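You operate a simulated robot arm through the tools that you are given. There is no shell and no other tool.

You are at the controls of a simulated robot arm. One attempt, no reset.

Task
Measure the brake on the gauge and sort it by its width.
Fine: under the lid with the number on the display; slide the jaw open again and shut the lid.

Only the result counts: the job must be done as asked and must still hold three seconds after the hand-in. Knocking over, shifting, dropping, spilling or breaking anything else fails it. A push-on lid holds only when it is set on centred and level and pressed home; a screw cap is set on level and turned clockwise until tight.

Robot
A 7-joint arm with a two-finger gripper, fixed in place. Base frame: the origin is at the foot of the arm, x ahead of it, y to its left, z up; the work surface is at about z = 0. Readings come in m, degrees, newtons and seconds.
With the tool pointing down near the work surface it reaches from about 0.26 to 0.6 m from the base axis. Its first joint turns from -143.0 to 143.0 degrees. Payload 1.08 kg.
The TCP is the grasp point between the finger pads, 0.016 m short of the fingertips. In the tool frame z runs along the fingers and y along their closing line. Largest opening 0.088 m; the body of the gripper starts 0.058 m behind the TCP.
Orientation is that of the tool frame in the base frame, as [roll, pitch, yaw] about the fixed x, y, z axes, in that order (R = Rz(yaw) Ry(pitch) Rx(roll)). With the fingers straight down and closing along the base's y, the tool's x points along the base's -x, its y along +y and its z along -z.

Tools
- The arm moves only by the tool drive_tool. Its argument "deltas" is a list of rows, each an object of numbers (a shift or turn left out is 0, a gripper value left out holds the last): "x", "y", "z": the shift along the tool's x, y, z in units of 200 mm (1.0 is 200 mm); "ax", "ay", "az": the turn, a rotation vector about the tool's x, y, z in units of 45 degrees (1.0 is 45 degrees). In form: [{"x": .., "y": .., "z": .., "ax": .., "ay": .., "az": ..}, ...]. A call has 1 to 20 rows; each row is the pose to reach, as a shift and turn from the pose commanded when the call began, along the tool's axes at that moment. "jaw" is the gripper command, from -1 (fully open) to 1 (shut), values between in proportion, set as the call begins (left out, the last holds). A call with a number of a shift or a turn outside -1 to 1 is refused whole. Rows are played at 5 a second. More than 0.05 m and 8.6 degrees between two rows, or a gripper value outside its range, and nothing of the call is played. Where a pose cannot be reached the arm comes as near as it can. A force on the tool above 60 N (or 10 N above the force at the start of the call, whichever is more), or a blocked arm, ends the call early, and 0.2 s more pass. The fingers move at their own pace and stop on an object; they squeeze with about 20 N. The grip force told is the motor's: it shows also when the fingers shut on nothing. Time passes only in rows, and 0.2 s behind the last, so rows that repeat a pose let the fingers close. The reply holds the time, the measured pose of the TCP, the force on the tool along the base axes, the opening and the grip force, in the units named above and with some noise, with the torque about the TCP (base axes, N m) and any sound that the robot's microphone picked up.
- Cameras (640 x 400 px; columns grow to the right, rows downward): "scene" is fixed at [0.0502, -0.6495, 0.7691]; the picture's right is [0.88, -0.48, 0.00], its down [-0.28, -0.51, -0.81] and it looks along [0.39, 0.71, -0.58] (base axes); focal length 370 px, centre (320, 200). "wrist" rides on the gripper at [0.082, -0.008, -0.092] in the tool frame; the picture's right is [0.10, 0.99, 0.00], its down [-0.70, 0.07, -0.71] and it looks along [-0.71, 0.07, 0.70] (tool axes); focal length 256 px, centre (320, 200). There is no depth. A picture from a camera that has moved, and an enlarged one, comes with that camera's place and axes in the base frame and with its lens.
- grab_frame(camera): a new picture of that camera. The clock stands still meanwhile.
- zoom(camera, box): a new picture of the part [left, top, right, bottom] of that camera's present view, enlarged. The clock stands still meanwhile.
- job_done(): hands the job in; it is judged then, once.

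Places have to be worked out from the pictures, the camera data and where the tool is seen. Open the gripper and draw the arm clear of the work before you hand the job in, unless the task says otherwise.

The tools are called by a JSON object that holds its "op" and its "data". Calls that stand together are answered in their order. drive_tool: Moves the arm, as the interface text tells. Its arguments: {"type":"object","properties":{"deltas":{"type":"array","items":{"type":"object","properties":{"x":{"type":"number"},"y":{"type":"number"},"z":{"type":"number"},"ax":{"type":"number"},"ay":{"type":"number"},"az":{"type":"number"}}}},"jaw":{"type":"number"}},"required":["deltas"]} The other tools are called the same way: grab_frame (camera) takes a picture; zoom (camera, box) takes an enlarged picture of a part of a camera's view; job_done () hands the job in.

At the start:

```text
time: 0.0
eef_pos: [0.461, -0.1157, 0.3142]
tcp_rot: [-179.9, 0.0, -180.0]
force: [-0.2, -0.3, 0.3]
moment: [0.02, -0.02, 0.01]
gripper_width: 0.0878
gripper_force: 0.1
```

scene: 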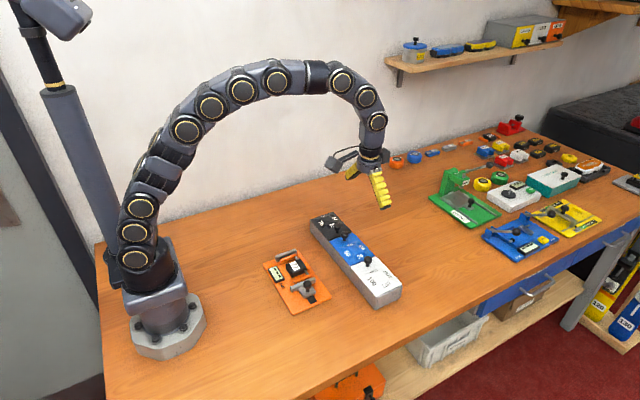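
wrist: 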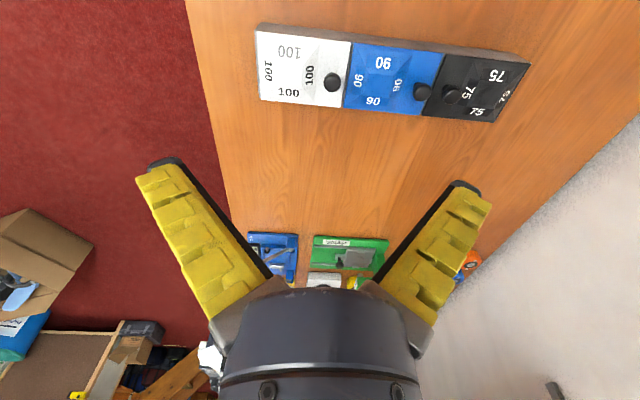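

I'll start by looking closely at the gauge and the sort box.

{"op": "zoom", "data": {"camera": "scene", "box": [250, 200, 410, 320]}}

{"op": "zoom", "data": {"camera": "scene", "box": [255, 240, 335, 320]}}

{"op": "zoom", "data": {"camera": "scene", "box": [380, 110, 640, 270]}}

{"op": "zoom", "data": {"camera": "wrist", "box": [240, 10, 540, 140]}}

```text
3.33 times, centred on (330, 260) of scene
camera zoom: at [0.0502, -0.6495, 0.7691], right [0.88, -0.48, 0.0], down [-0.28, -0.51, -0.81], along [0.39, 0.71, -0.58], focal length 1234 px, centre (287, 0)
```

zoom: 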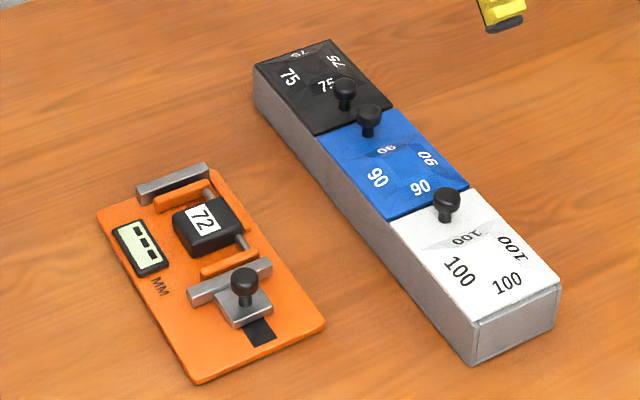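

```text
5.00 times, centred on (295, 280) of scene
camera zoom: at [0.0502, -0.6495, 0.7691], right [0.88, -0.48, 0.0], down [-0.28, -0.51, -0.81], along [0.39, 0.71, -0.58], focal length 1850 px, centre (445, -200)
```

zoom: 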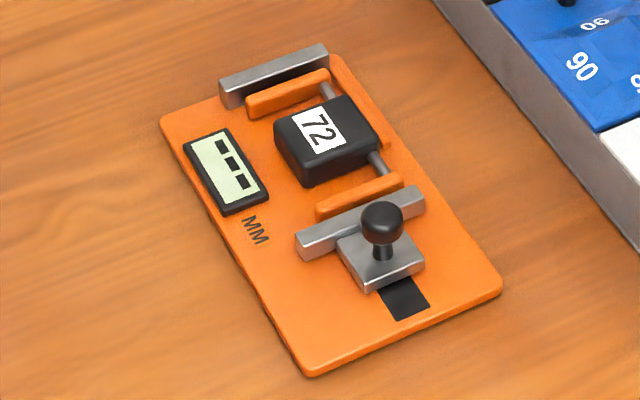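

```text
2.46 times, centred on (510, 190) of scene
camera zoom: at [0.0502, -0.6495, 0.7691], right [0.88, -0.48, 0.0], down [-0.28, -0.51, -0.81], along [0.39, 0.71, -0.58], focal length 911 px, centre (-148, 225)
```

zoom: 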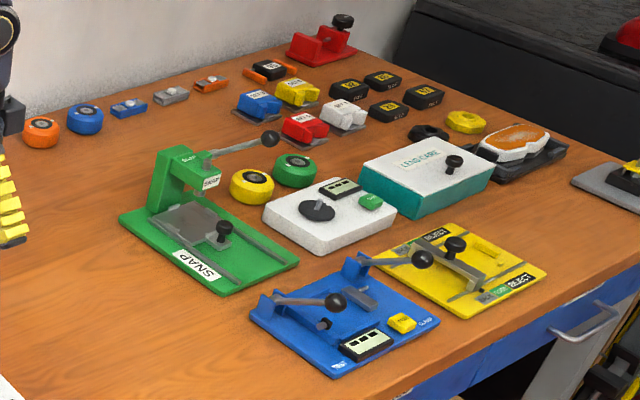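

```text
2.13 times, centred on (390, 75) of wrist
camera zoom: at [0.377, -0.1245, 0.4056], right [-0.1, 0.99, 0.0], down [0.7, 0.07, 0.71], along [0.71, 0.07, -0.7], focal length 546 px, centre (171, 467)
```

zoom: 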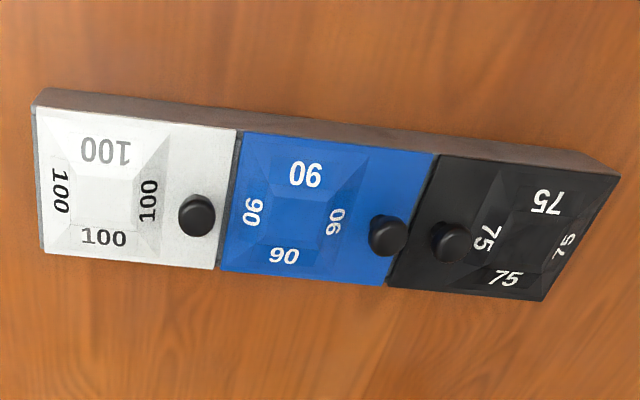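

The gauge plate lies at about x 0.267–0.379, y −0.109–0.087, with its slide knob near (0.328, −0.07). The box runs along y at x≈0.497, with lid knobs at y≈−0.098, 0.014 and 0.053. I'll yaw the tool 90° in two calls so the wrist camera looks along +y at the gauge.

{"op": "drive_tool", "data": {"deltas": [{"x": 0.083, "y": -0.03, "z": 0.053, "az": -0.167}, {"x": 0.167, "y": -0.06, "z": 0.107, "az": -0.333}, {"x": 0.25, "y": -0.09, "z": 0.16, "az": -0.5}, {"x": 0.333, "y": -0.117, "z": 0.213, "az": -0.667}, {"x": 0.417, "y": -0.146, "z": 0.267, "az": -0.833}, {"x": 0.5, "y": -0.175, "z": 0.32, "az": -1.0}], "jaw": -1}}

{"op": "drive_tool", "data": {"deltas": [{"az": -0.167}, {"az": -0.333}, {"az": -0.5}, {"az": -0.667}, {"az": -0.833}, {"az": -1.0}, {"az": -1.0}]}}

{"op": "grab_frame", "data": {"camera": "wrist"}}

{"op": "grab_frame", "data": {"camera": "scene"}}

```text
time: 1.4
eef_pos: [0.3586, -0.1515, 0.2494]
tcp_rot: [180.0, 0.0, -134.7]
force: [0.0, 0.0, 0.6]
moment: [0.0, -0.03, 0.0]
gripper_width: 0.088
gripper_force: 0.0
```

```text
time: 3.0
eef_pos: [0.3604, -0.1511, 0.2493]
tcp_rot: [180.0, 0.0, -89.9]
force: [0.5, -0.7, 1.0]
moment: [0.0, 0.01, 0.03]
gripper_width: 0.0882
gripper_force: 0.1
```

```text
taken
camera wrist: at [0.3677, -0.2331, 0.3412], right [-0.99, -0.1, 0.0], down [-0.07, 0.7, 0.71], along [-0.07, 0.71, -0.71], focal length 256 px, centre (320, 200)
```

wrist: 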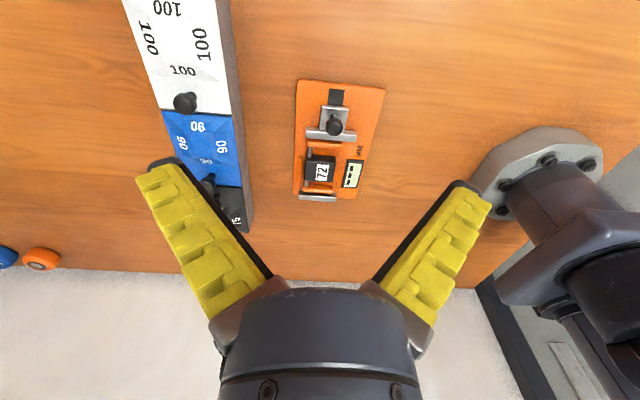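

```text
taken
```

scene: 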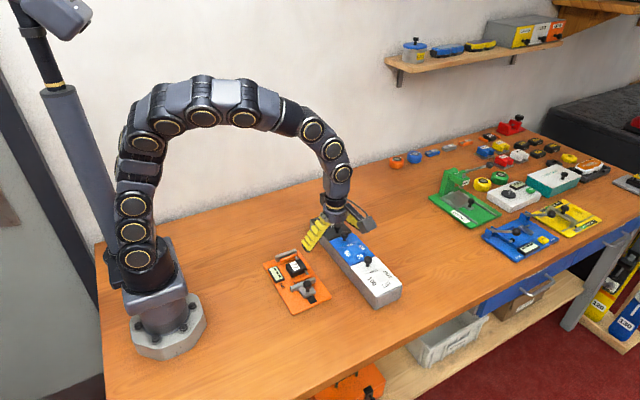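

The wrist view now faces the gauge. I'll zoom in on it and the box edge.

{"op": "zoom", "data": {"camera": "wrist", "box": [270, 70, 410, 210]}}

{"op": "zoom", "data": {"camera": "wrist", "box": [110, 0, 270, 100]}}

{"op": "zoom", "data": {"camera": "scene", "box": [260, 240, 330, 320]}}

{"op": "zoom", "data": {"camera": "scene", "box": [325, 230, 405, 310]}}

```text
2.86 times, centred on (340, 140) of wrist
camera zoom: at [0.3677, -0.2331, 0.3412], right [-0.99, -0.1, 0.0], down [-0.07, 0.7, 0.71], along [-0.07, 0.71, -0.71], focal length 731 px, centre (263, 371)
```

zoom: 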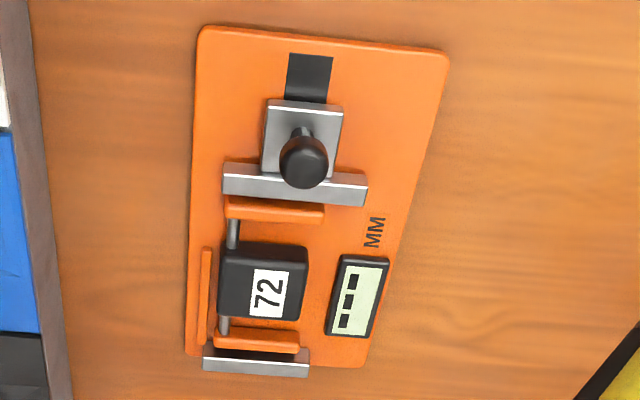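

```text
4.00 times, centred on (190, 50) of wrist
camera zoom: at [0.3677, -0.2331, 0.3412], right [-0.99, -0.1, 0.0], down [-0.07, 0.7, 0.71], along [-0.07, 0.71, -0.71], focal length 1024 px, centre (840, 800)
```

zoom: 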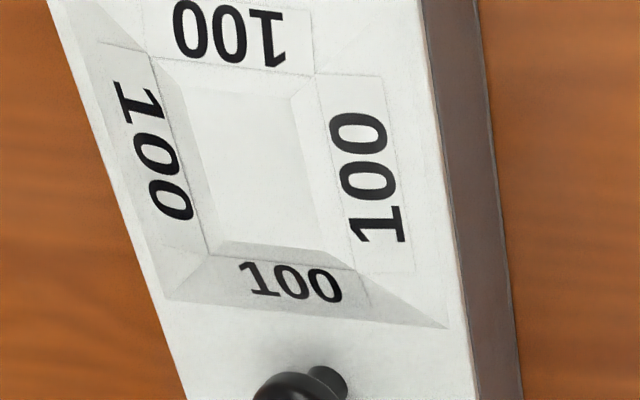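

```text
5.00 times, centred on (295, 280) of scene
camera zoom: at [0.0502, -0.6495, 0.7691], right [0.88, -0.48, 0.0], down [-0.28, -0.51, -0.81], along [0.39, 0.71, -0.58], focal length 1850 px, centre (445, -200)
```

zoom: 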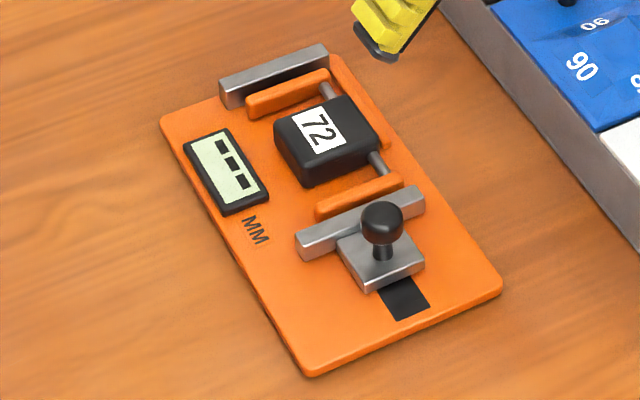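

```text
5.00 times, centred on (365, 270) of scene
camera zoom: at [0.0502, -0.6495, 0.7691], right [0.88, -0.48, 0.0], down [-0.28, -0.51, -0.81], along [0.39, 0.71, -0.58], focal length 1850 px, centre (95, -150)
```

zoom: 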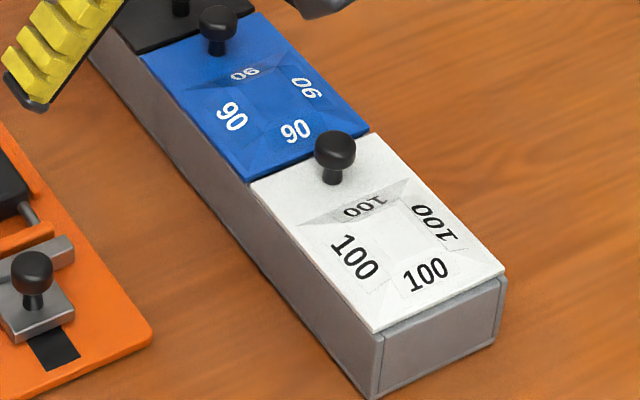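

The brake sits on the gauge with its pads facing the anvil and jaw. The slide knob is near (0.331, −0.075), about 0.053 high. I'll move above it first and check alignment.

{"op": "drive_tool", "data": {"deltas": [{"x": -0.076, "y": 0.029, "z": 0.129}, {"x": -0.152, "y": 0.059, "z": 0.258}, {"x": -0.228, "y": 0.088, "z": 0.387}, {"x": -0.304, "y": 0.118, "z": 0.516}, {"x": -0.38, "y": 0.147, "z": 0.645}, {"x": -0.38, "y": 0.147, "z": 0.645}]}}

{"op": "grab_frame", "data": {"camera": "wrist"}}

{"op": "zoom", "data": {"camera": "scene", "box": [250, 200, 370, 320]}}

```text
time: 4.4
eef_pos: [0.3287, -0.0736, 0.121]
tcp_rot: [-179.9, 0.1, -90.0]
force: [-0.4, 0.7, -0.1]
moment: [0.02, -0.01, -0.01]
gripper_width: 0.0877
gripper_force: 0.0
```

```text
taken
camera wrist: at [0.3365, -0.1551, 0.2124], right [-0.99, -0.1, 0.0], down [-0.07, 0.7, 0.71], along [-0.07, 0.71, -0.7], focal length 256 px, centre (320, 200)
```

wrist: 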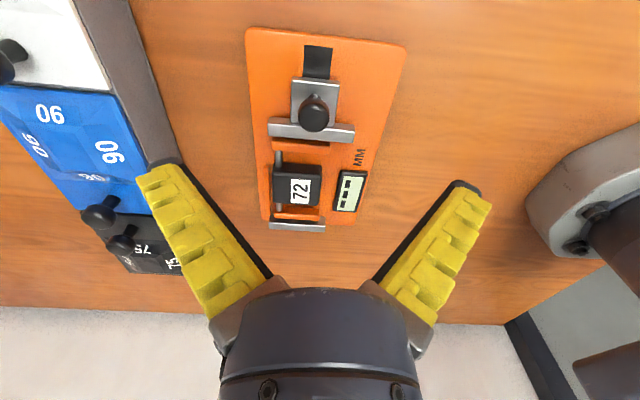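

```text
3.33 times, centred on (310, 260) of scene
camera zoom: at [0.0502, -0.6495, 0.7691], right [0.88, -0.48, 0.0], down [-0.28, -0.51, -0.81], along [0.39, 0.71, -0.58], focal length 1234 px, centre (353, 0)
```

zoom: 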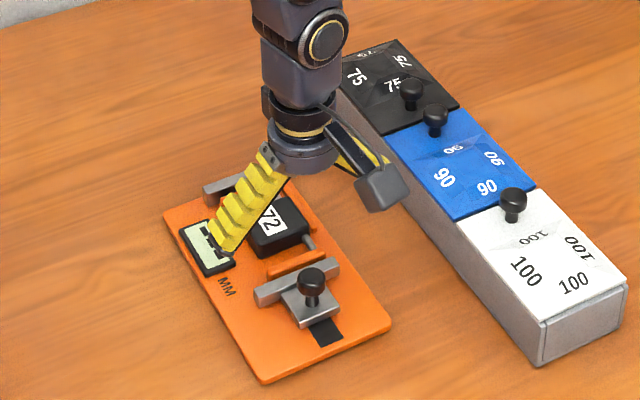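

The tool axis projects within about 3 mm of the knob, which I put at (0.332, −0.0755). I'll descend to the knob's height.

{"op": "drive_tool", "data": {"deltas": [{"x": 0.007, "y": -0.015, "z": 0.1}, {"x": 0.007, "y": -0.015, "z": 0.2}, {"x": 0.007, "y": -0.015, "z": 0.3}, {"x": 0.007, "y": -0.015, "z": 0.345}, {"x": 0.007, "y": -0.015, "z": 0.345}]}}

{"op": "grab_frame", "data": {"camera": "wrist"}}

{"op": "zoom", "data": {"camera": "scene", "box": [260, 220, 360, 320]}}

```text
time: 5.6
eef_pos: [0.3337, -0.0774, 0.0505]
tcp_rot: [179.9, 0.0, -90.0]
force: [-0.9, -0.5, 0.1]
moment: [0.0, 0.03, -0.05]
gripper_width: 0.088
gripper_force: 0.0
```

```text
taken
camera wrist: at [0.3411, -0.1584, 0.143], right [-0.99, -0.1, 0.0], down [-0.07, 0.7, 0.71], along [-0.07, 0.71, -0.71], focal length 256 px, centre (320, 200)
```

wrist: 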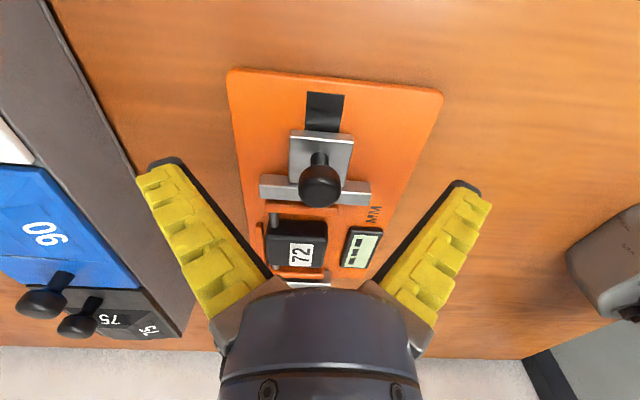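

```text
4.00 times, centred on (310, 270) of scene
camera zoom: at [0.0502, -0.6495, 0.7691], right [0.88, -0.48, 0.0], down [-0.28, -0.51, -0.81], along [0.39, 0.71, -0.58], focal length 1480 px, centre (360, -80)
```

zoom: 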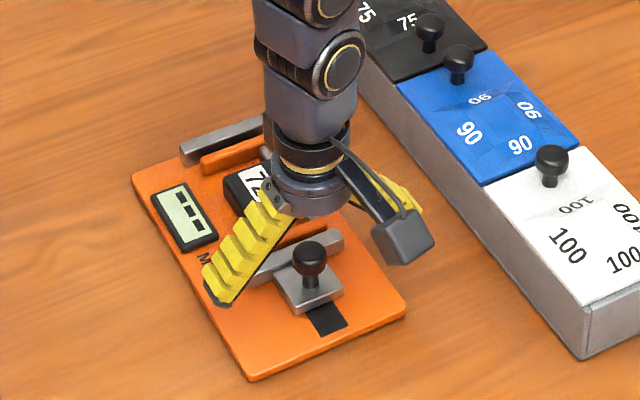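

The knob sits right at the projected TCP (320, 185). I'll close the fingers on it.

{"op": "drive_tool", "data": {"deltas": [{}, {}, {}, {}], "jaw": 1}}

{"op": "grab_frame", "data": {"camera": "wrist"}}

```text
time: 6.6
eef_pos: [0.333, -0.0765, 0.0507]
tcp_rot: [180.0, 0.1, -90.0]
force: [-4.9, 0.1, 6.7]
moment: [-0.19, 0.03, 0.01]
gripper_width: 0.0122
gripper_force: 20.0
```

```text
taken
camera wrist: at [0.3409, -0.1583, 0.1431], right [-0.99, -0.1, 0.0], down [-0.07, 0.7, 0.71], along [-0.07, 0.71, -0.7], focal length 256 px, centre (320, 200)
```

wrist: 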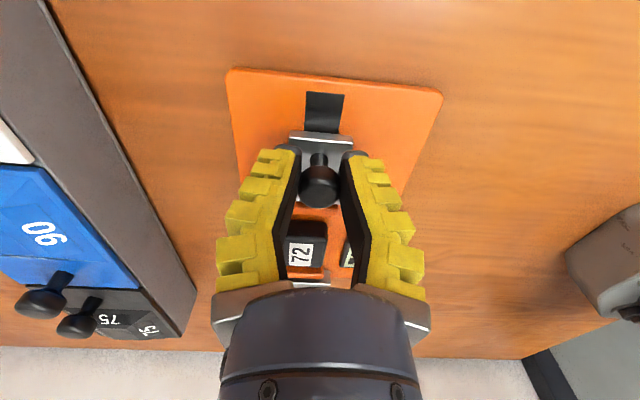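

I have the knob, at 12 mm opening. Now I'll push the jaw in +y by small steps and watch the force.

{"op": "drive_tool", "data": {"deltas": [{"x": -0.008}, {"x": -0.016}, {"x": -0.024}, {"x": -0.03}]}}

{"op": "grab_frame", "data": {"camera": "wrist"}}

{"op": "zoom", "data": {"camera": "scene", "box": [260, 220, 360, 320]}}

```text
time: 7.6
eef_pos: [0.3342, -0.0708, 0.0526]
tcp_rot: [180.0, 0.0, -90.1]
force: [-2.4, -1.0, -0.6]
moment: [-0.45, 0.02, 0.03]
gripper_width: 0.0088
gripper_force: 20.0
```

```text
taken
camera wrist: at [0.3408, -0.1525, 0.1439], right [-0.99, -0.1, 0.0], down [-0.07, 0.7, 0.71], along [-0.07, 0.71, -0.7], focal length 256 px, centre (320, 200)
```

wrist: 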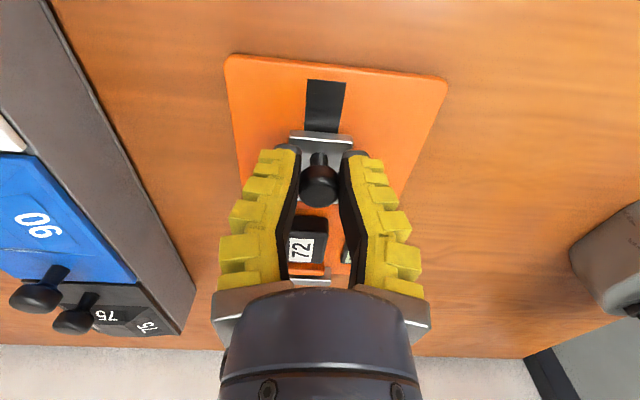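

```text
4.00 times, centred on (310, 270) of scene
camera zoom: at [0.0502, -0.6495, 0.7691], right [0.88, -0.48, 0.0], down [-0.28, -0.51, -0.81], along [0.39, 0.71, -0.58], focal length 1480 px, centre (360, -80)
```

zoom: 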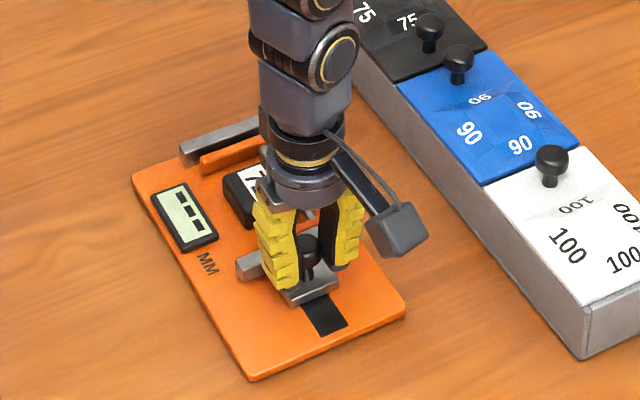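

The jaw is sliding with almost no resistance. I'll continue in small steps.

{"op": "drive_tool", "data": {"deltas": [{"x": -0.008}, {"x": -0.016}, {"x": -0.024}, {"x": -0.032}, {"x": -0.04}]}}

{"op": "zoom", "data": {"camera": "scene", "box": [260, 220, 360, 320]}}

```text
time: 8.8
eef_pos: [0.333, -0.0617, 0.0513]
tcp_rot: [179.9, 0.0, -90.0]
force: [-5.2, -10.7, 1.0]
moment: [-0.16, 0.08, 0.03]
gripper_width: 0.0096
gripper_force: 20.0
```

```text
4.00 times, centred on (310, 270) of scene
camera zoom: at [0.0502, -0.6495, 0.7691], right [0.88, -0.48, 0.0], down [-0.28, -0.51, -0.81], along [0.39, 0.71, -0.58], focal length 1480 px, centre (360, -80)
```

zoom: 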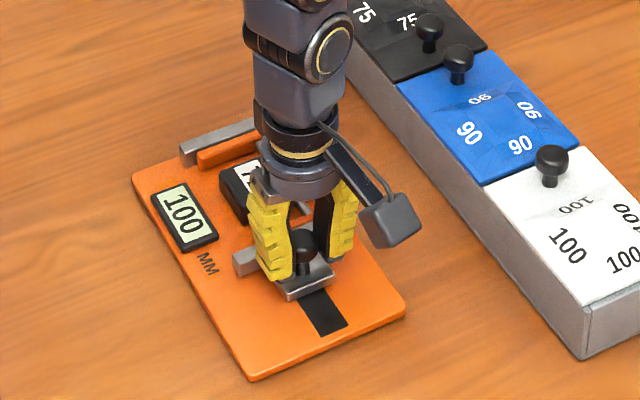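

The display reads 100 with about 11 N of reaction. I'll press slightly harder to be sure the reading is stable.

{"op": "drive_tool", "data": {"deltas": [{"x": -0.005}, {"x": -0.01}, {"x": -0.01}, {"x": -0.01}]}}

{"op": "zoom", "data": {"camera": "scene", "box": [260, 220, 360, 320]}}

{"op": "grab_frame", "data": {"camera": "wrist"}}

```text
time: 9.8
eef_pos: [0.3335, -0.0595, 0.0506]
tcp_rot: [-179.9, 0.0, -90.1]
force: [-4.0, -2.9, 0.3]
moment: [-0.01, 0.04, 0.04]
gripper_width: 0.008
gripper_force: 20.3
```

```text
4.00 times, centred on (310, 270) of scene
camera zoom: at [0.0502, -0.6495, 0.7691], right [0.88, -0.48, 0.0], down [-0.28, -0.51, -0.81], along [0.39, 0.71, -0.58], focal length 1480 px, centre (360, -80)
```

zoom: 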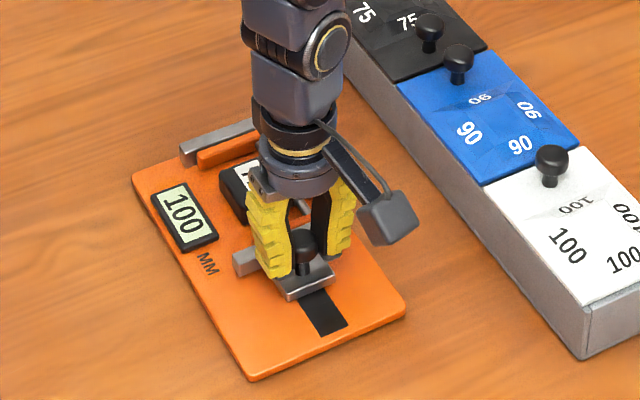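

```text
taken
camera wrist: at [0.3409, -0.1421, 0.1434], right [-0.99, -0.1, 0.0], down [-0.07, 0.7, 0.71], along [-0.07, 0.71, -0.7], focal length 256 px, centre (320, 200)
```

wrist: 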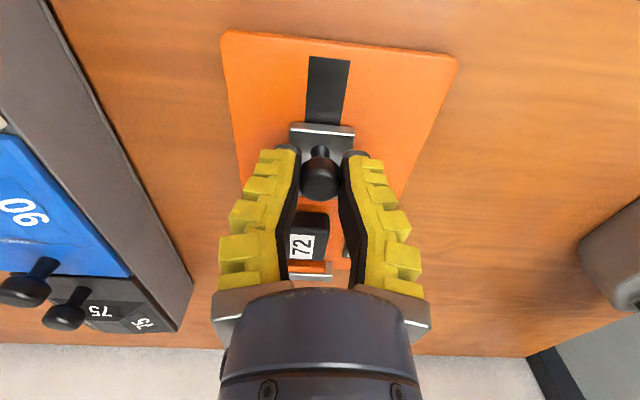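

Still 100, but the reaction dropped. I'll push a bit further to confirm the jaw is hard against the brake.

{"op": "drive_tool", "data": {"deltas": [{"x": -0.01}, {"x": -0.02}, {"x": -0.02}, {"x": -0.02}]}}

{"op": "zoom", "data": {"camera": "scene", "box": [260, 220, 360, 320]}}

{"op": "zoom", "data": {"camera": "wrist", "box": [210, 20, 470, 300]}}

```text
time: 10.8
eef_pos: [0.3332, -0.0572, 0.0514]
tcp_rot: [179.9, 0.0, -90.0]
force: [-9.3, -15.8, 1.7]
moment: [-0.17, 0.14, 0.01]
gripper_width: 0.007
gripper_force: 20.3
```

```text
4.00 times, centred on (310, 270) of scene
camera zoom: at [0.0502, -0.6495, 0.7691], right [0.88, -0.48, 0.0], down [-0.28, -0.51, -0.81], along [0.39, 0.71, -0.58], focal length 1480 px, centre (360, -80)
```

zoom: 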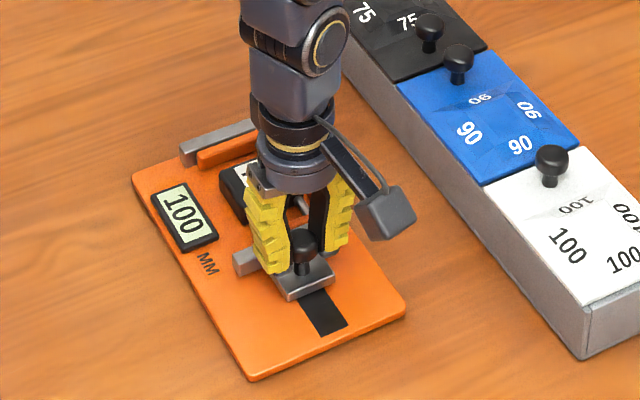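

```text
1.43 times, centred on (340, 160) of wrist
camera zoom: at [0.3413, -0.1387, 0.1438], right [-0.99, -0.1, 0.0], down [-0.07, 0.7, 0.71], along [-0.07, 0.7, -0.71], focal length 366 px, centre (291, 257)
```

zoom: 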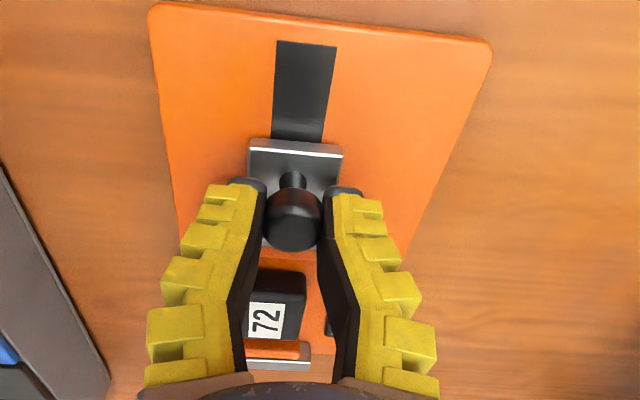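

The display is firm at 100, and the knob stayed put while the pads slipped on its stem. So the brake goes under the white 100 lid. Now I'll release and re-centre on the knob so I can pull the jaw open.

{"op": "drive_tool", "data": {"deltas": [{}, {}, {"x": 0.015}, {"x": 0.03}, {"x": 0.03}], "jaw": -1}}

{"op": "grab_frame", "data": {"camera": "wrist"}}

{"op": "zoom", "data": {"camera": "scene", "box": [260, 220, 360, 320]}}

```text
time: 12.0
eef_pos: [0.3326, -0.0617, 0.0519]
tcp_rot: [-180.0, 0.0, -90.1]
force: [-0.2, -0.1, -0.3]
moment: [-0.01, 0.0, 0.0]
gripper_width: 0.0881
gripper_force: 0.0
```

```text
taken
camera wrist: at [0.3414, -0.1443, 0.1438], right [-0.99, -0.1, 0.0], down [-0.07, 0.7, 0.71], along [-0.07, 0.71, -0.7], focal length 256 px, centre (320, 200)
```

wrist: 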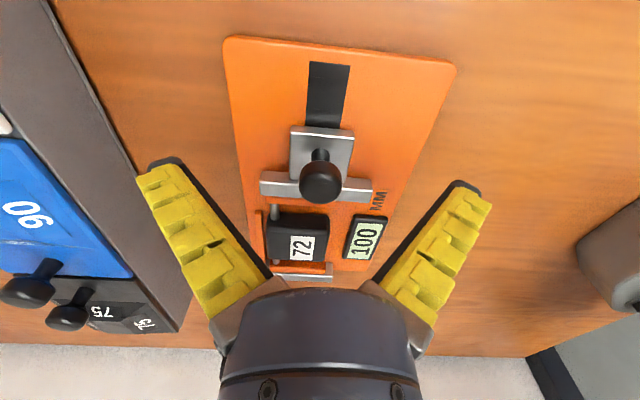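

```text
4.00 times, centred on (310, 270) of scene
camera zoom: at [0.0502, -0.6495, 0.7691], right [0.88, -0.48, 0.0], down [-0.28, -0.51, -0.81], along [0.39, 0.71, -0.58], focal length 1480 px, centre (360, -80)
```

zoom: 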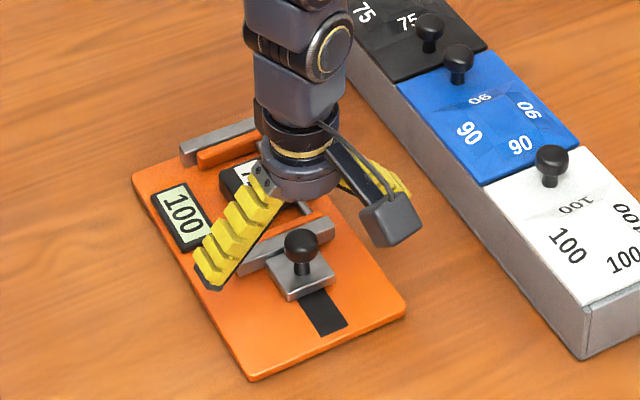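

I put the knob centre about 5 mm further −y than the TCP, near y≈−0.067, which explains the slipping. I'll shift 6 mm to −y and grip again.

{"op": "drive_tool", "data": {"deltas": [{"x": 0.015}, {"x": 0.03}, {"x": 0.03}]}}

{"op": "drive_tool", "data": {"deltas": [{}, {}, {}, {}], "jaw": 1}}

{"op": "grab_frame", "data": {"camera": "wrist"}}

```text
time: 12.8
eef_pos: [0.3334, -0.0694, 0.0503]
tcp_rot: [179.9, -0.1, -90.0]
force: [-0.5, 0.3, -0.5]
moment: [-0.03, 0.0, -0.02]
gripper_width: 0.0881
gripper_force: 0.1
```

```text
time: 13.8
eef_pos: [0.3327, -0.0704, 0.0514]
tcp_rot: [179.9, -0.1, -90.1]
force: [-5.0, -21.0, 1.9]
moment: [-0.47, -0.01, 0.04]
gripper_width: 0.0128
gripper_force: 20.1
```

```text
taken
camera wrist: at [0.3408, -0.1515, 0.1433], right [-0.99, -0.1, 0.0], down [-0.07, 0.7, 0.71], along [-0.07, 0.7, -0.71], focal length 256 px, centre (320, 200)
```

wrist: 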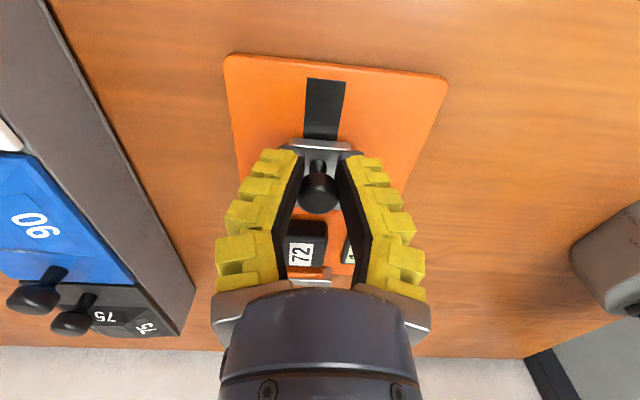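

The grip reaction of −21 N in y says the fingers are now slightly behind the knob. I'll open, shift 4 mm to +y and grip again.

{"op": "drive_tool", "data": {"deltas": [{}, {}, {"x": -0.01}, {"x": -0.02}, {"x": -0.02}], "jaw": -1}}

{"op": "drive_tool", "data": {"deltas": [{}, {}, {}, {}], "jaw": 1}}

{"op": "zoom", "data": {"camera": "wrist", "box": [220, 80, 420, 300]}}

{"op": "zoom", "data": {"camera": "scene", "box": [275, 250, 335, 310]}}

```text
time: 15.0
eef_pos: [0.3328, -0.0649, 0.0498]
tcp_rot: [-180.0, 0.0, -90.0]
force: [-0.3, -0.2, -1.0]
moment: [0.0, -0.01, 0.01]
gripper_width: 0.0879
gripper_force: 0.2
```

```text
time: 16.0
eef_pos: [0.3336, -0.0639, 0.0507]
tcp_rot: [180.0, 0.0, -90.0]
force: [-1.4, -5.6, 6.3]
moment: [-0.24, 0.03, 0.03]
gripper_width: 0.013
gripper_force: 19.8
```

```text
1.82 times, centred on (320, 190) of wrist
camera zoom: at [0.3408, -0.1465, 0.1426], right [-0.99, -0.1, 0.0], down [-0.07, 0.7, 0.71], along [-0.07, 0.71, -0.71], focal length 465 px, centre (320, 218)
```

zoom: 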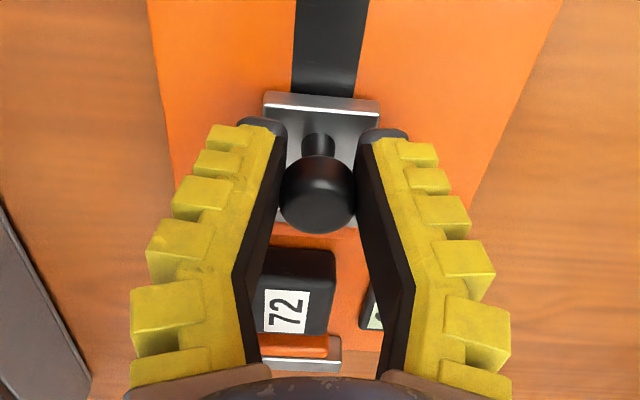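

```text
6.67 times, centred on (305, 280) of scene
camera zoom: at [0.0502, -0.6495, 0.7691], right [0.88, -0.48, 0.0], down [-0.28, -0.51, -0.81], along [0.39, 0.71, -0.58], focal length 2467 px, centre (420, -333)
```

zoom: 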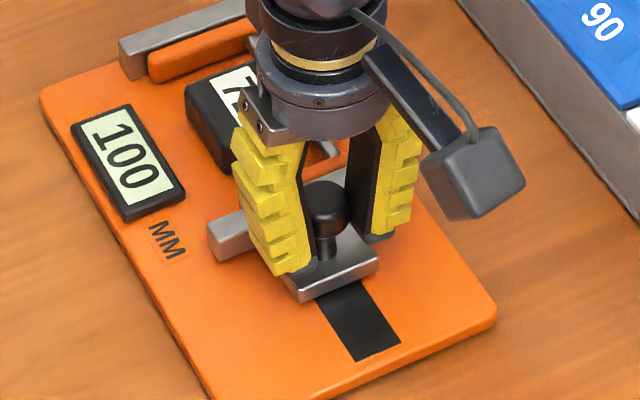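

Balanced grip now, about 6 N. I'll pull the jaw back to −y in small steps.

{"op": "drive_tool", "data": {"deltas": [{"x": 0.01}, {"x": 0.02}, {"x": 0.03}, {"x": 0.04}, {"x": 0.05}, {"x": 0.06}]}}

{"op": "zoom", "data": {"camera": "scene", "box": [260, 220, 360, 320]}}

{"op": "zoom", "data": {"camera": "wrist", "box": [220, 80, 420, 300]}}

```text
time: 17.4
eef_pos: [0.3322, -0.0774, 0.0515]
tcp_rot: [-180.0, 0.0, -89.9]
force: [-0.1, 4.2, -0.8]
moment: [-0.23, 0.02, -0.01]
gripper_width: 0.0083
gripper_force: 20.3
```

```text
4.00 times, centred on (310, 270) of scene
camera zoom: at [0.0502, -0.6495, 0.7691], right [0.88, -0.48, 0.0], down [-0.28, -0.51, -0.81], along [0.39, 0.71, -0.58], focal length 1480 px, centre (360, -80)
```

zoom: 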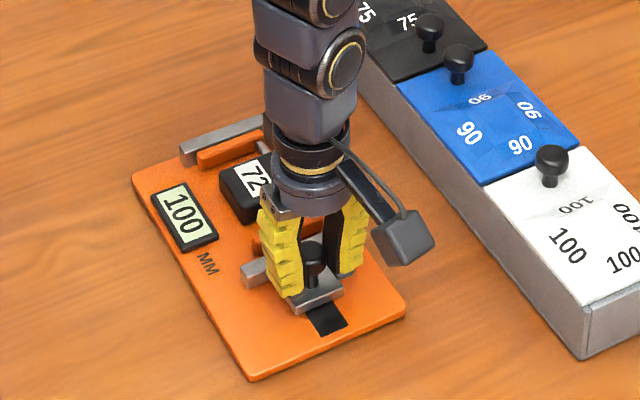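

```text
1.82 times, centred on (320, 190) of wrist
camera zoom: at [0.3408, -0.1592, 0.1435], right [-0.99, -0.1, 0.0], down [-0.07, 0.7, 0.71], along [-0.07, 0.71, -0.7], focal length 465 px, centre (320, 218)
```

zoom: 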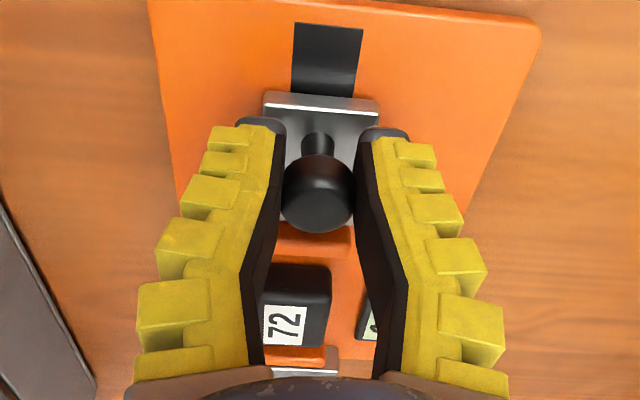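

The jaw follows and the display still shows 100. I'll pull on toward the open end.

{"op": "drive_tool", "data": {"deltas": [{"x": 0.01}, {"x": 0.02}, {"x": 0.03}, {"x": 0.04}, {"x": 0.05}, {"x": 0.06}]}}

{"op": "zoom", "data": {"camera": "scene", "box": [260, 220, 360, 320]}}

{"op": "zoom", "data": {"camera": "wrist", "box": [220, 80, 420, 300]}}

```text
time: 18.8
eef_pos: [0.3335, -0.0872, 0.0519]
tcp_rot: [180.0, 0.0, -90.0]
force: [-1.1, -0.1, 0.2]
moment: [0.0, 0.01, 0.0]
gripper_width: 0.0
gripper_force: 20.0
```

```text
4.00 times, centred on (310, 270) of scene
camera zoom: at [0.0502, -0.6495, 0.7691], right [0.88, -0.48, 0.0], down [-0.28, -0.51, -0.81], along [0.39, 0.71, -0.58], focal length 1480 px, centre (360, -80)
```

zoom: 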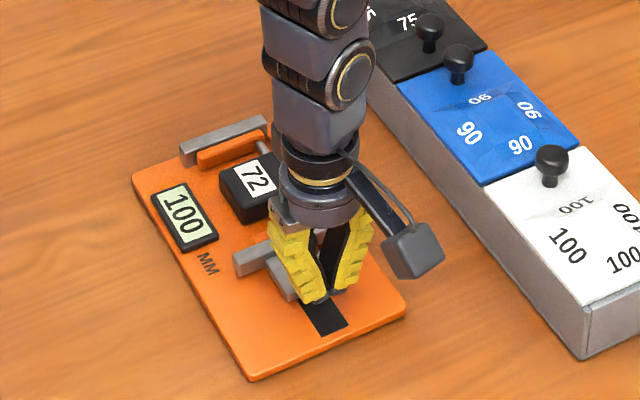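

```text
1.82 times, centred on (320, 190) of wrist
camera zoom: at [0.3409, -0.17, 0.1438], right [-0.99, -0.1, 0.0], down [-0.07, 0.7, 0.71], along [-0.07, 0.71, -0.7], focal length 465 px, centre (320, 218)
```

zoom: 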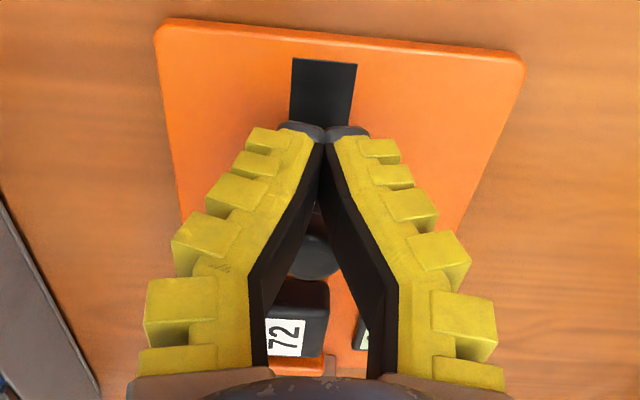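

The fingers slipped off the stem, because only the very tips meet, and the jaw sprang back inward. I'll raise the closed fingers, pass over the knob, and hook it from its +y side instead.

{"op": "drive_tool", "data": {"deltas": [{"z": -0.1}, {"z": -0.2}, {"z": -0.3}, {"x": -0.1, "z": -0.3}, {"x": -0.2, "z": -0.3}, {"x": -0.2, "z": -0.3}]}}

{"op": "grab_frame", "data": {"camera": "wrist"}}

{"op": "zoom", "data": {"camera": "scene", "box": [260, 220, 360, 320]}}

```text
time: 20.2
eef_pos: [0.334, -0.0478, 0.1116]
tcp_rot: [-180.0, 0.0, -90.0]
force: [0.1, 0.4, 0.2]
moment: [-0.03, 0.0, 0.03]
gripper_width: 0.0
gripper_force: 20.0
```

```text
taken
camera wrist: at [0.3419, -0.1304, 0.2035], right [-0.99, -0.1, 0.0], down [-0.07, 0.7, 0.71], along [-0.07, 0.71, -0.7], focal length 256 px, centre (320, 200)
```

wrist: 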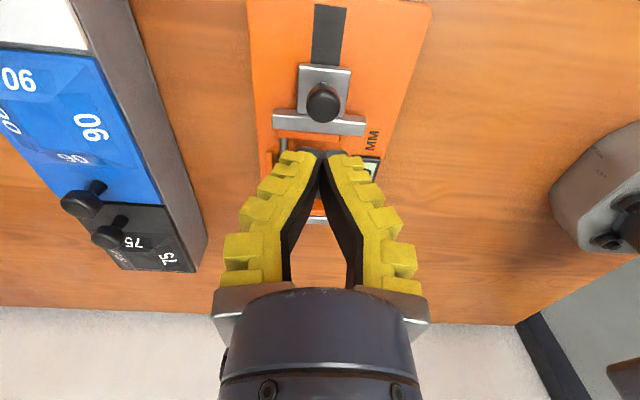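

```text
4.00 times, centred on (310, 270) of scene
camera zoom: at [0.0502, -0.6495, 0.7691], right [0.88, -0.48, 0.0], down [-0.28, -0.51, -0.81], along [0.39, 0.71, -0.58], focal length 1480 px, centre (360, -80)
```

zoom: 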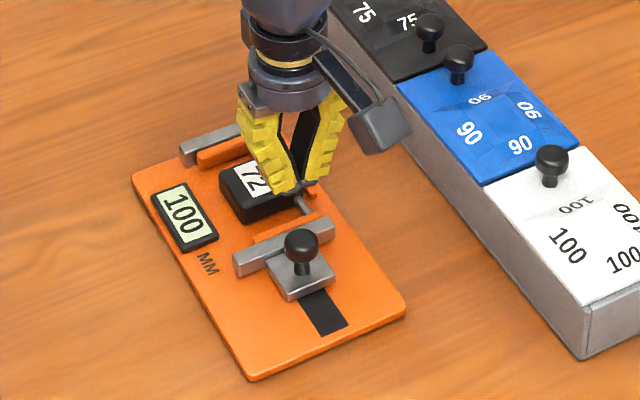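

The knob is at about y −0.063, so I'll move to y≈−0.030, between knob and brake body. Then I'll go down to z≈0.060 with the fingers closed.

{"op": "drive_tool", "data": {"deltas": [{"x": -0.09}, {"x": -0.09, "z": 0.1}, {"x": -0.09, "z": 0.2}, {"x": -0.09, "z": 0.255}, {"x": -0.09, "z": 0.255}]}}

{"op": "grab_frame", "data": {"camera": "wrist"}}

{"op": "zoom", "data": {"camera": "scene", "box": [260, 220, 360, 320]}}

```text
time: 21.4
eef_pos: [0.3343, -0.0315, 0.0602]
tcp_rot: [-180.0, 0.0, -90.0]
force: [-0.6, -0.7, -0.2]
moment: [-0.03, -0.02, 0.03]
gripper_width: 0.0
gripper_force: 19.7
```

```text
taken
camera wrist: at [0.3417, -0.1127, 0.1521], right [-0.99, -0.1, 0.0], down [-0.07, 0.7, 0.71], along [-0.07, 0.71, -0.71], focal length 256 px, centre (320, 200)
```

wrist: 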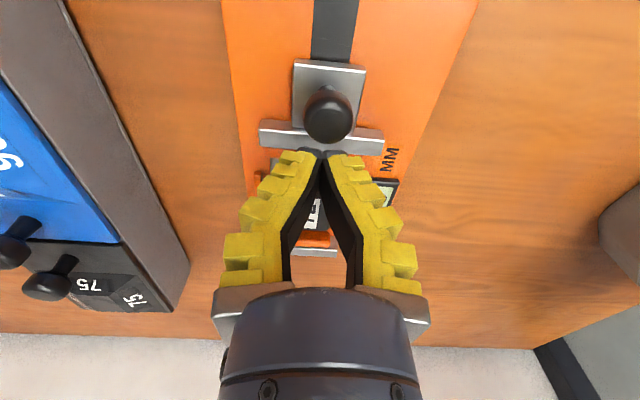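

```text
4.00 times, centred on (310, 270) of scene
camera zoom: at [0.0502, -0.6495, 0.7691], right [0.88, -0.48, 0.0], down [-0.28, -0.51, -0.81], along [0.39, 0.71, -0.58], focal length 1480 px, centre (360, -80)
```

zoom: 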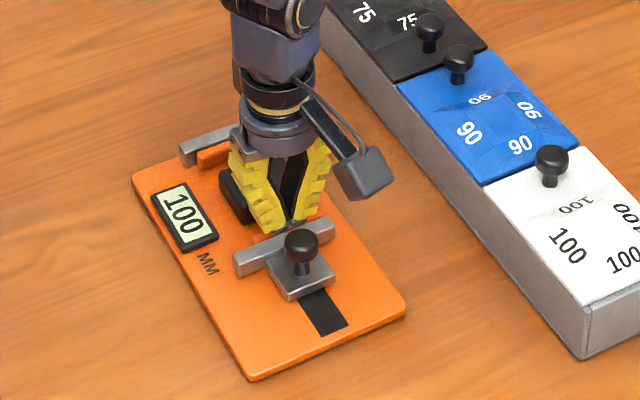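

Tips are well placed behind the knob. I'll drag toward −y in 3 mm steps.

{"op": "drive_tool", "data": {"deltas": [{"x": 0.015}, {"x": 0.03}, {"x": 0.045}, {"x": 0.06}, {"x": 0.075}, {"x": 0.09}, {"x": 0.105}, {"x": 0.12}, {"x": 0.135}, {"x": 0.15}]}}

{"op": "zoom", "data": {"camera": "scene", "box": [260, 220, 360, 320]}}

```text
time: 23.6
eef_pos: [0.3337, -0.0608, 0.0613]
tcp_rot: [-179.9, -0.1, -90.1]
force: [2.0, 7.2, 3.4]
moment: [0.03, 0.03, -0.01]
gripper_width: 0.0059
gripper_force: 20.3
```

```text
4.00 times, centred on (310, 270) of scene
camera zoom: at [0.0502, -0.6495, 0.7691], right [0.88, -0.48, 0.0], down [-0.28, -0.51, -0.81], along [0.39, 0.71, -0.58], focal length 1480 px, centre (360, -80)
```

zoom: 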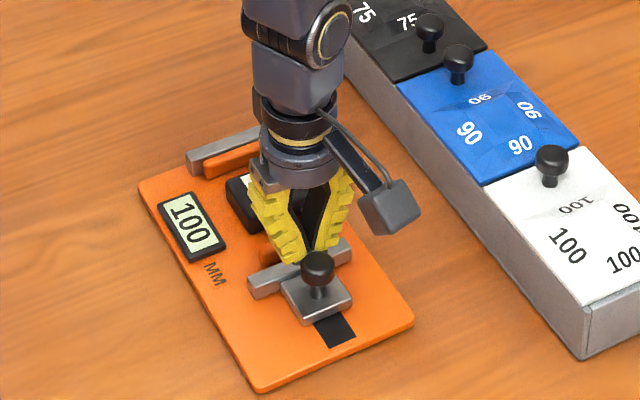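

The plate itself has shifted by a few mm, so I'll stop here. I'll zoom to compare the jaw's position with its slot.

{"op": "zoom", "data": {"camera": "scene", "box": [255, 240, 335, 320]}}

{"op": "grab_frame", "data": {"camera": "wrist"}}

```text
5.00 times, centred on (295, 280) of scene
camera zoom: at [0.0502, -0.6495, 0.7691], right [0.88, -0.48, 0.0], down [-0.28, -0.51, -0.81], along [0.39, 0.71, -0.58], focal length 1850 px, centre (445, -200)
```

zoom: 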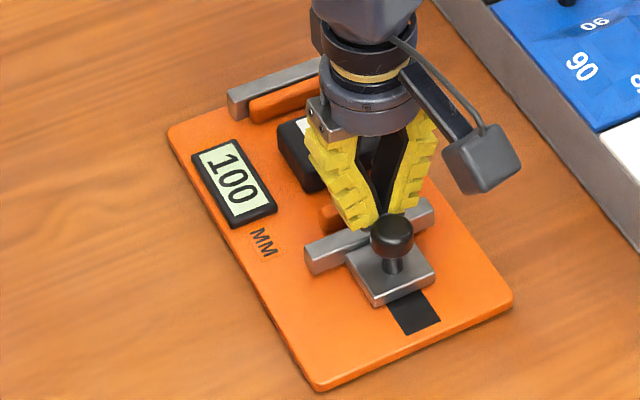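

```text
taken
camera wrist: at [0.3411, -0.1432, 0.1528], right [-0.99, -0.1, 0.0], down [-0.07, 0.7, 0.71], along [-0.07, 0.7, -0.71], focal length 256 px, centre (320, 200)
```

wrist: 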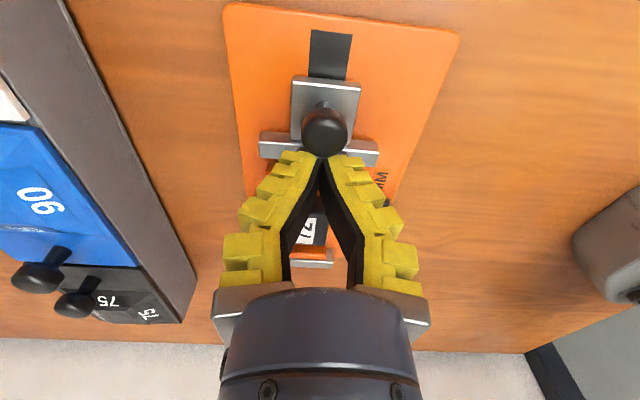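

The jaw is at its fully open stop, the same slot exposure as at the start. The plate itself was dragged about 9 mm to −y. I'll retreat, go to the −y side, and gently push the plate back to its original place by its edge.

{"op": "drive_tool", "data": {"deltas": [{"x": -0.03}, {"x": -0.03, "z": -0.15}, {"x": -0.03, "z": -0.35}, {"x": 0.15, "z": -0.35, "y": 0.02}, {"x": 0.3, "z": -0.35, "y": 0.05}, {"x": 0.46, "z": -0.35, "y": 0.05}, {"x": 0.46, "z": -0.15, "y": 0.05}, {"x": 0.46, "z": 0.05, "y": 0.05}, {"x": 0.46, "z": 0.15, "y": 0.05}, {"x": 0.46, "z": 0.15, "y": 0.05}]}}

{"op": "grab_frame", "data": {"camera": "wrist"}}

{"op": "zoom", "data": {"camera": "scene", "box": [255, 240, 335, 320]}}

```text
time: 25.8
eef_pos: [0.3228, -0.1543, 0.0302]
tcp_rot: [-179.9, 0.0, -90.0]
force: [0.3, -0.5, -0.3]
moment: [0.0, -0.02, 0.01]
gripper_width: 0.0001
gripper_force: 20.2
```

```text
taken
camera wrist: at [0.3307, -0.2359, 0.1224], right [-0.99, -0.1, 0.0], down [-0.07, 0.7, 0.71], along [-0.07, 0.71, -0.71], focal length 256 px, centre (320, 200)
```

wrist: 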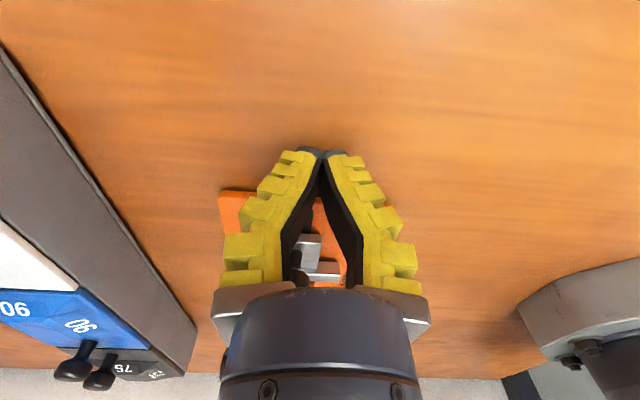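

```text
5.00 times, centred on (295, 280) of scene
camera zoom: at [0.0502, -0.6495, 0.7691], right [0.88, -0.48, 0.0], down [-0.28, -0.51, -0.81], along [0.39, 0.71, -0.58], focal length 1850 px, centre (445, -200)
```

zoom: 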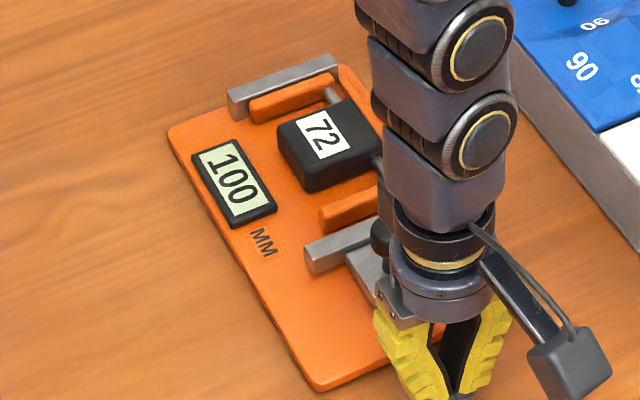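

I'll lower the tips to about 5 mm above the table and advance to near contact with the plate edge.

{"op": "drive_tool", "data": {"deltas": [{"z": 0.025}, {"z": 0.047}, {"z": 0.047, "x": -0.03}, {"z": 0.047, "x": -0.06}, {"z": 0.047, "x": -0.09}, {"z": 0.047, "x": -0.11}, {"z": 0.047, "x": -0.125}, {"z": 0.047, "x": -0.135}]}}

{"op": "grab_frame", "data": {"camera": "wrist"}}

{"op": "zoom", "data": {"camera": "scene", "box": [255, 240, 335, 320]}}

```text
time: 27.6
eef_pos: [0.3237, -0.1267, 0.0222]
tcp_rot: [-179.9, -0.1, -90.2]
force: [-2.5, -18.9, 10.8]
moment: [-0.08, 0.08, 0.05]
gripper_width: 0.006
gripper_force: 19.8
```

```text
taken
camera wrist: at [0.3314, -0.2077, 0.114], right [-0.99, -0.1, 0.0], down [-0.07, 0.7, 0.71], along [-0.07, 0.7, -0.71], focal length 256 px, centre (320, 200)
```

wrist: 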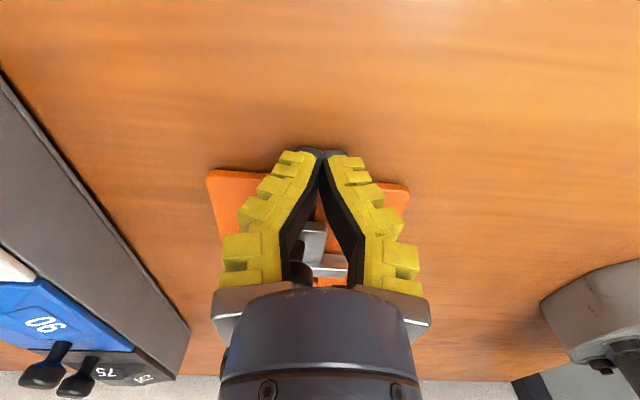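

```text
5.00 times, centred on (295, 280) of scene
camera zoom: at [0.0502, -0.6495, 0.7691], right [0.88, -0.48, 0.0], down [-0.28, -0.51, -0.81], along [0.39, 0.71, -0.58], focal length 1850 px, centre (445, -200)
```

zoom: 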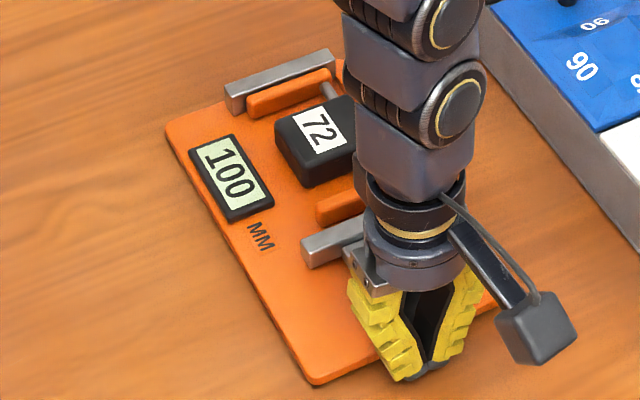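

The plate is moving back. About 5–6 mm remains, so I'll continue gently.

{"op": "drive_tool", "data": {"deltas": [{"x": -0.01}, {"x": -0.02}, {"x": -0.028}]}}

{"op": "zoom", "data": {"camera": "scene", "box": [255, 240, 335, 320]}}

```text
time: 28.4
eef_pos: [0.3243, -0.1192, 0.0206]
tcp_rot: [-179.9, -0.1, -90.1]
force: [-1.5, -23.3, 20.6]
moment: [-0.09, -0.05, 0.05]
gripper_width: 0.0061
gripper_force: 19.7
```

```text
5.00 times, centred on (295, 280) of scene
camera zoom: at [0.0502, -0.6495, 0.7691], right [0.88, -0.48, 0.0], down [-0.28, -0.51, -0.81], along [0.39, 0.71, -0.58], focal length 1850 px, centre (445, -200)
```

zoom: 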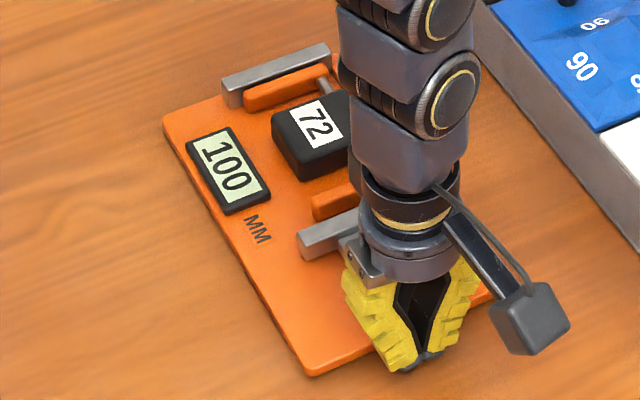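

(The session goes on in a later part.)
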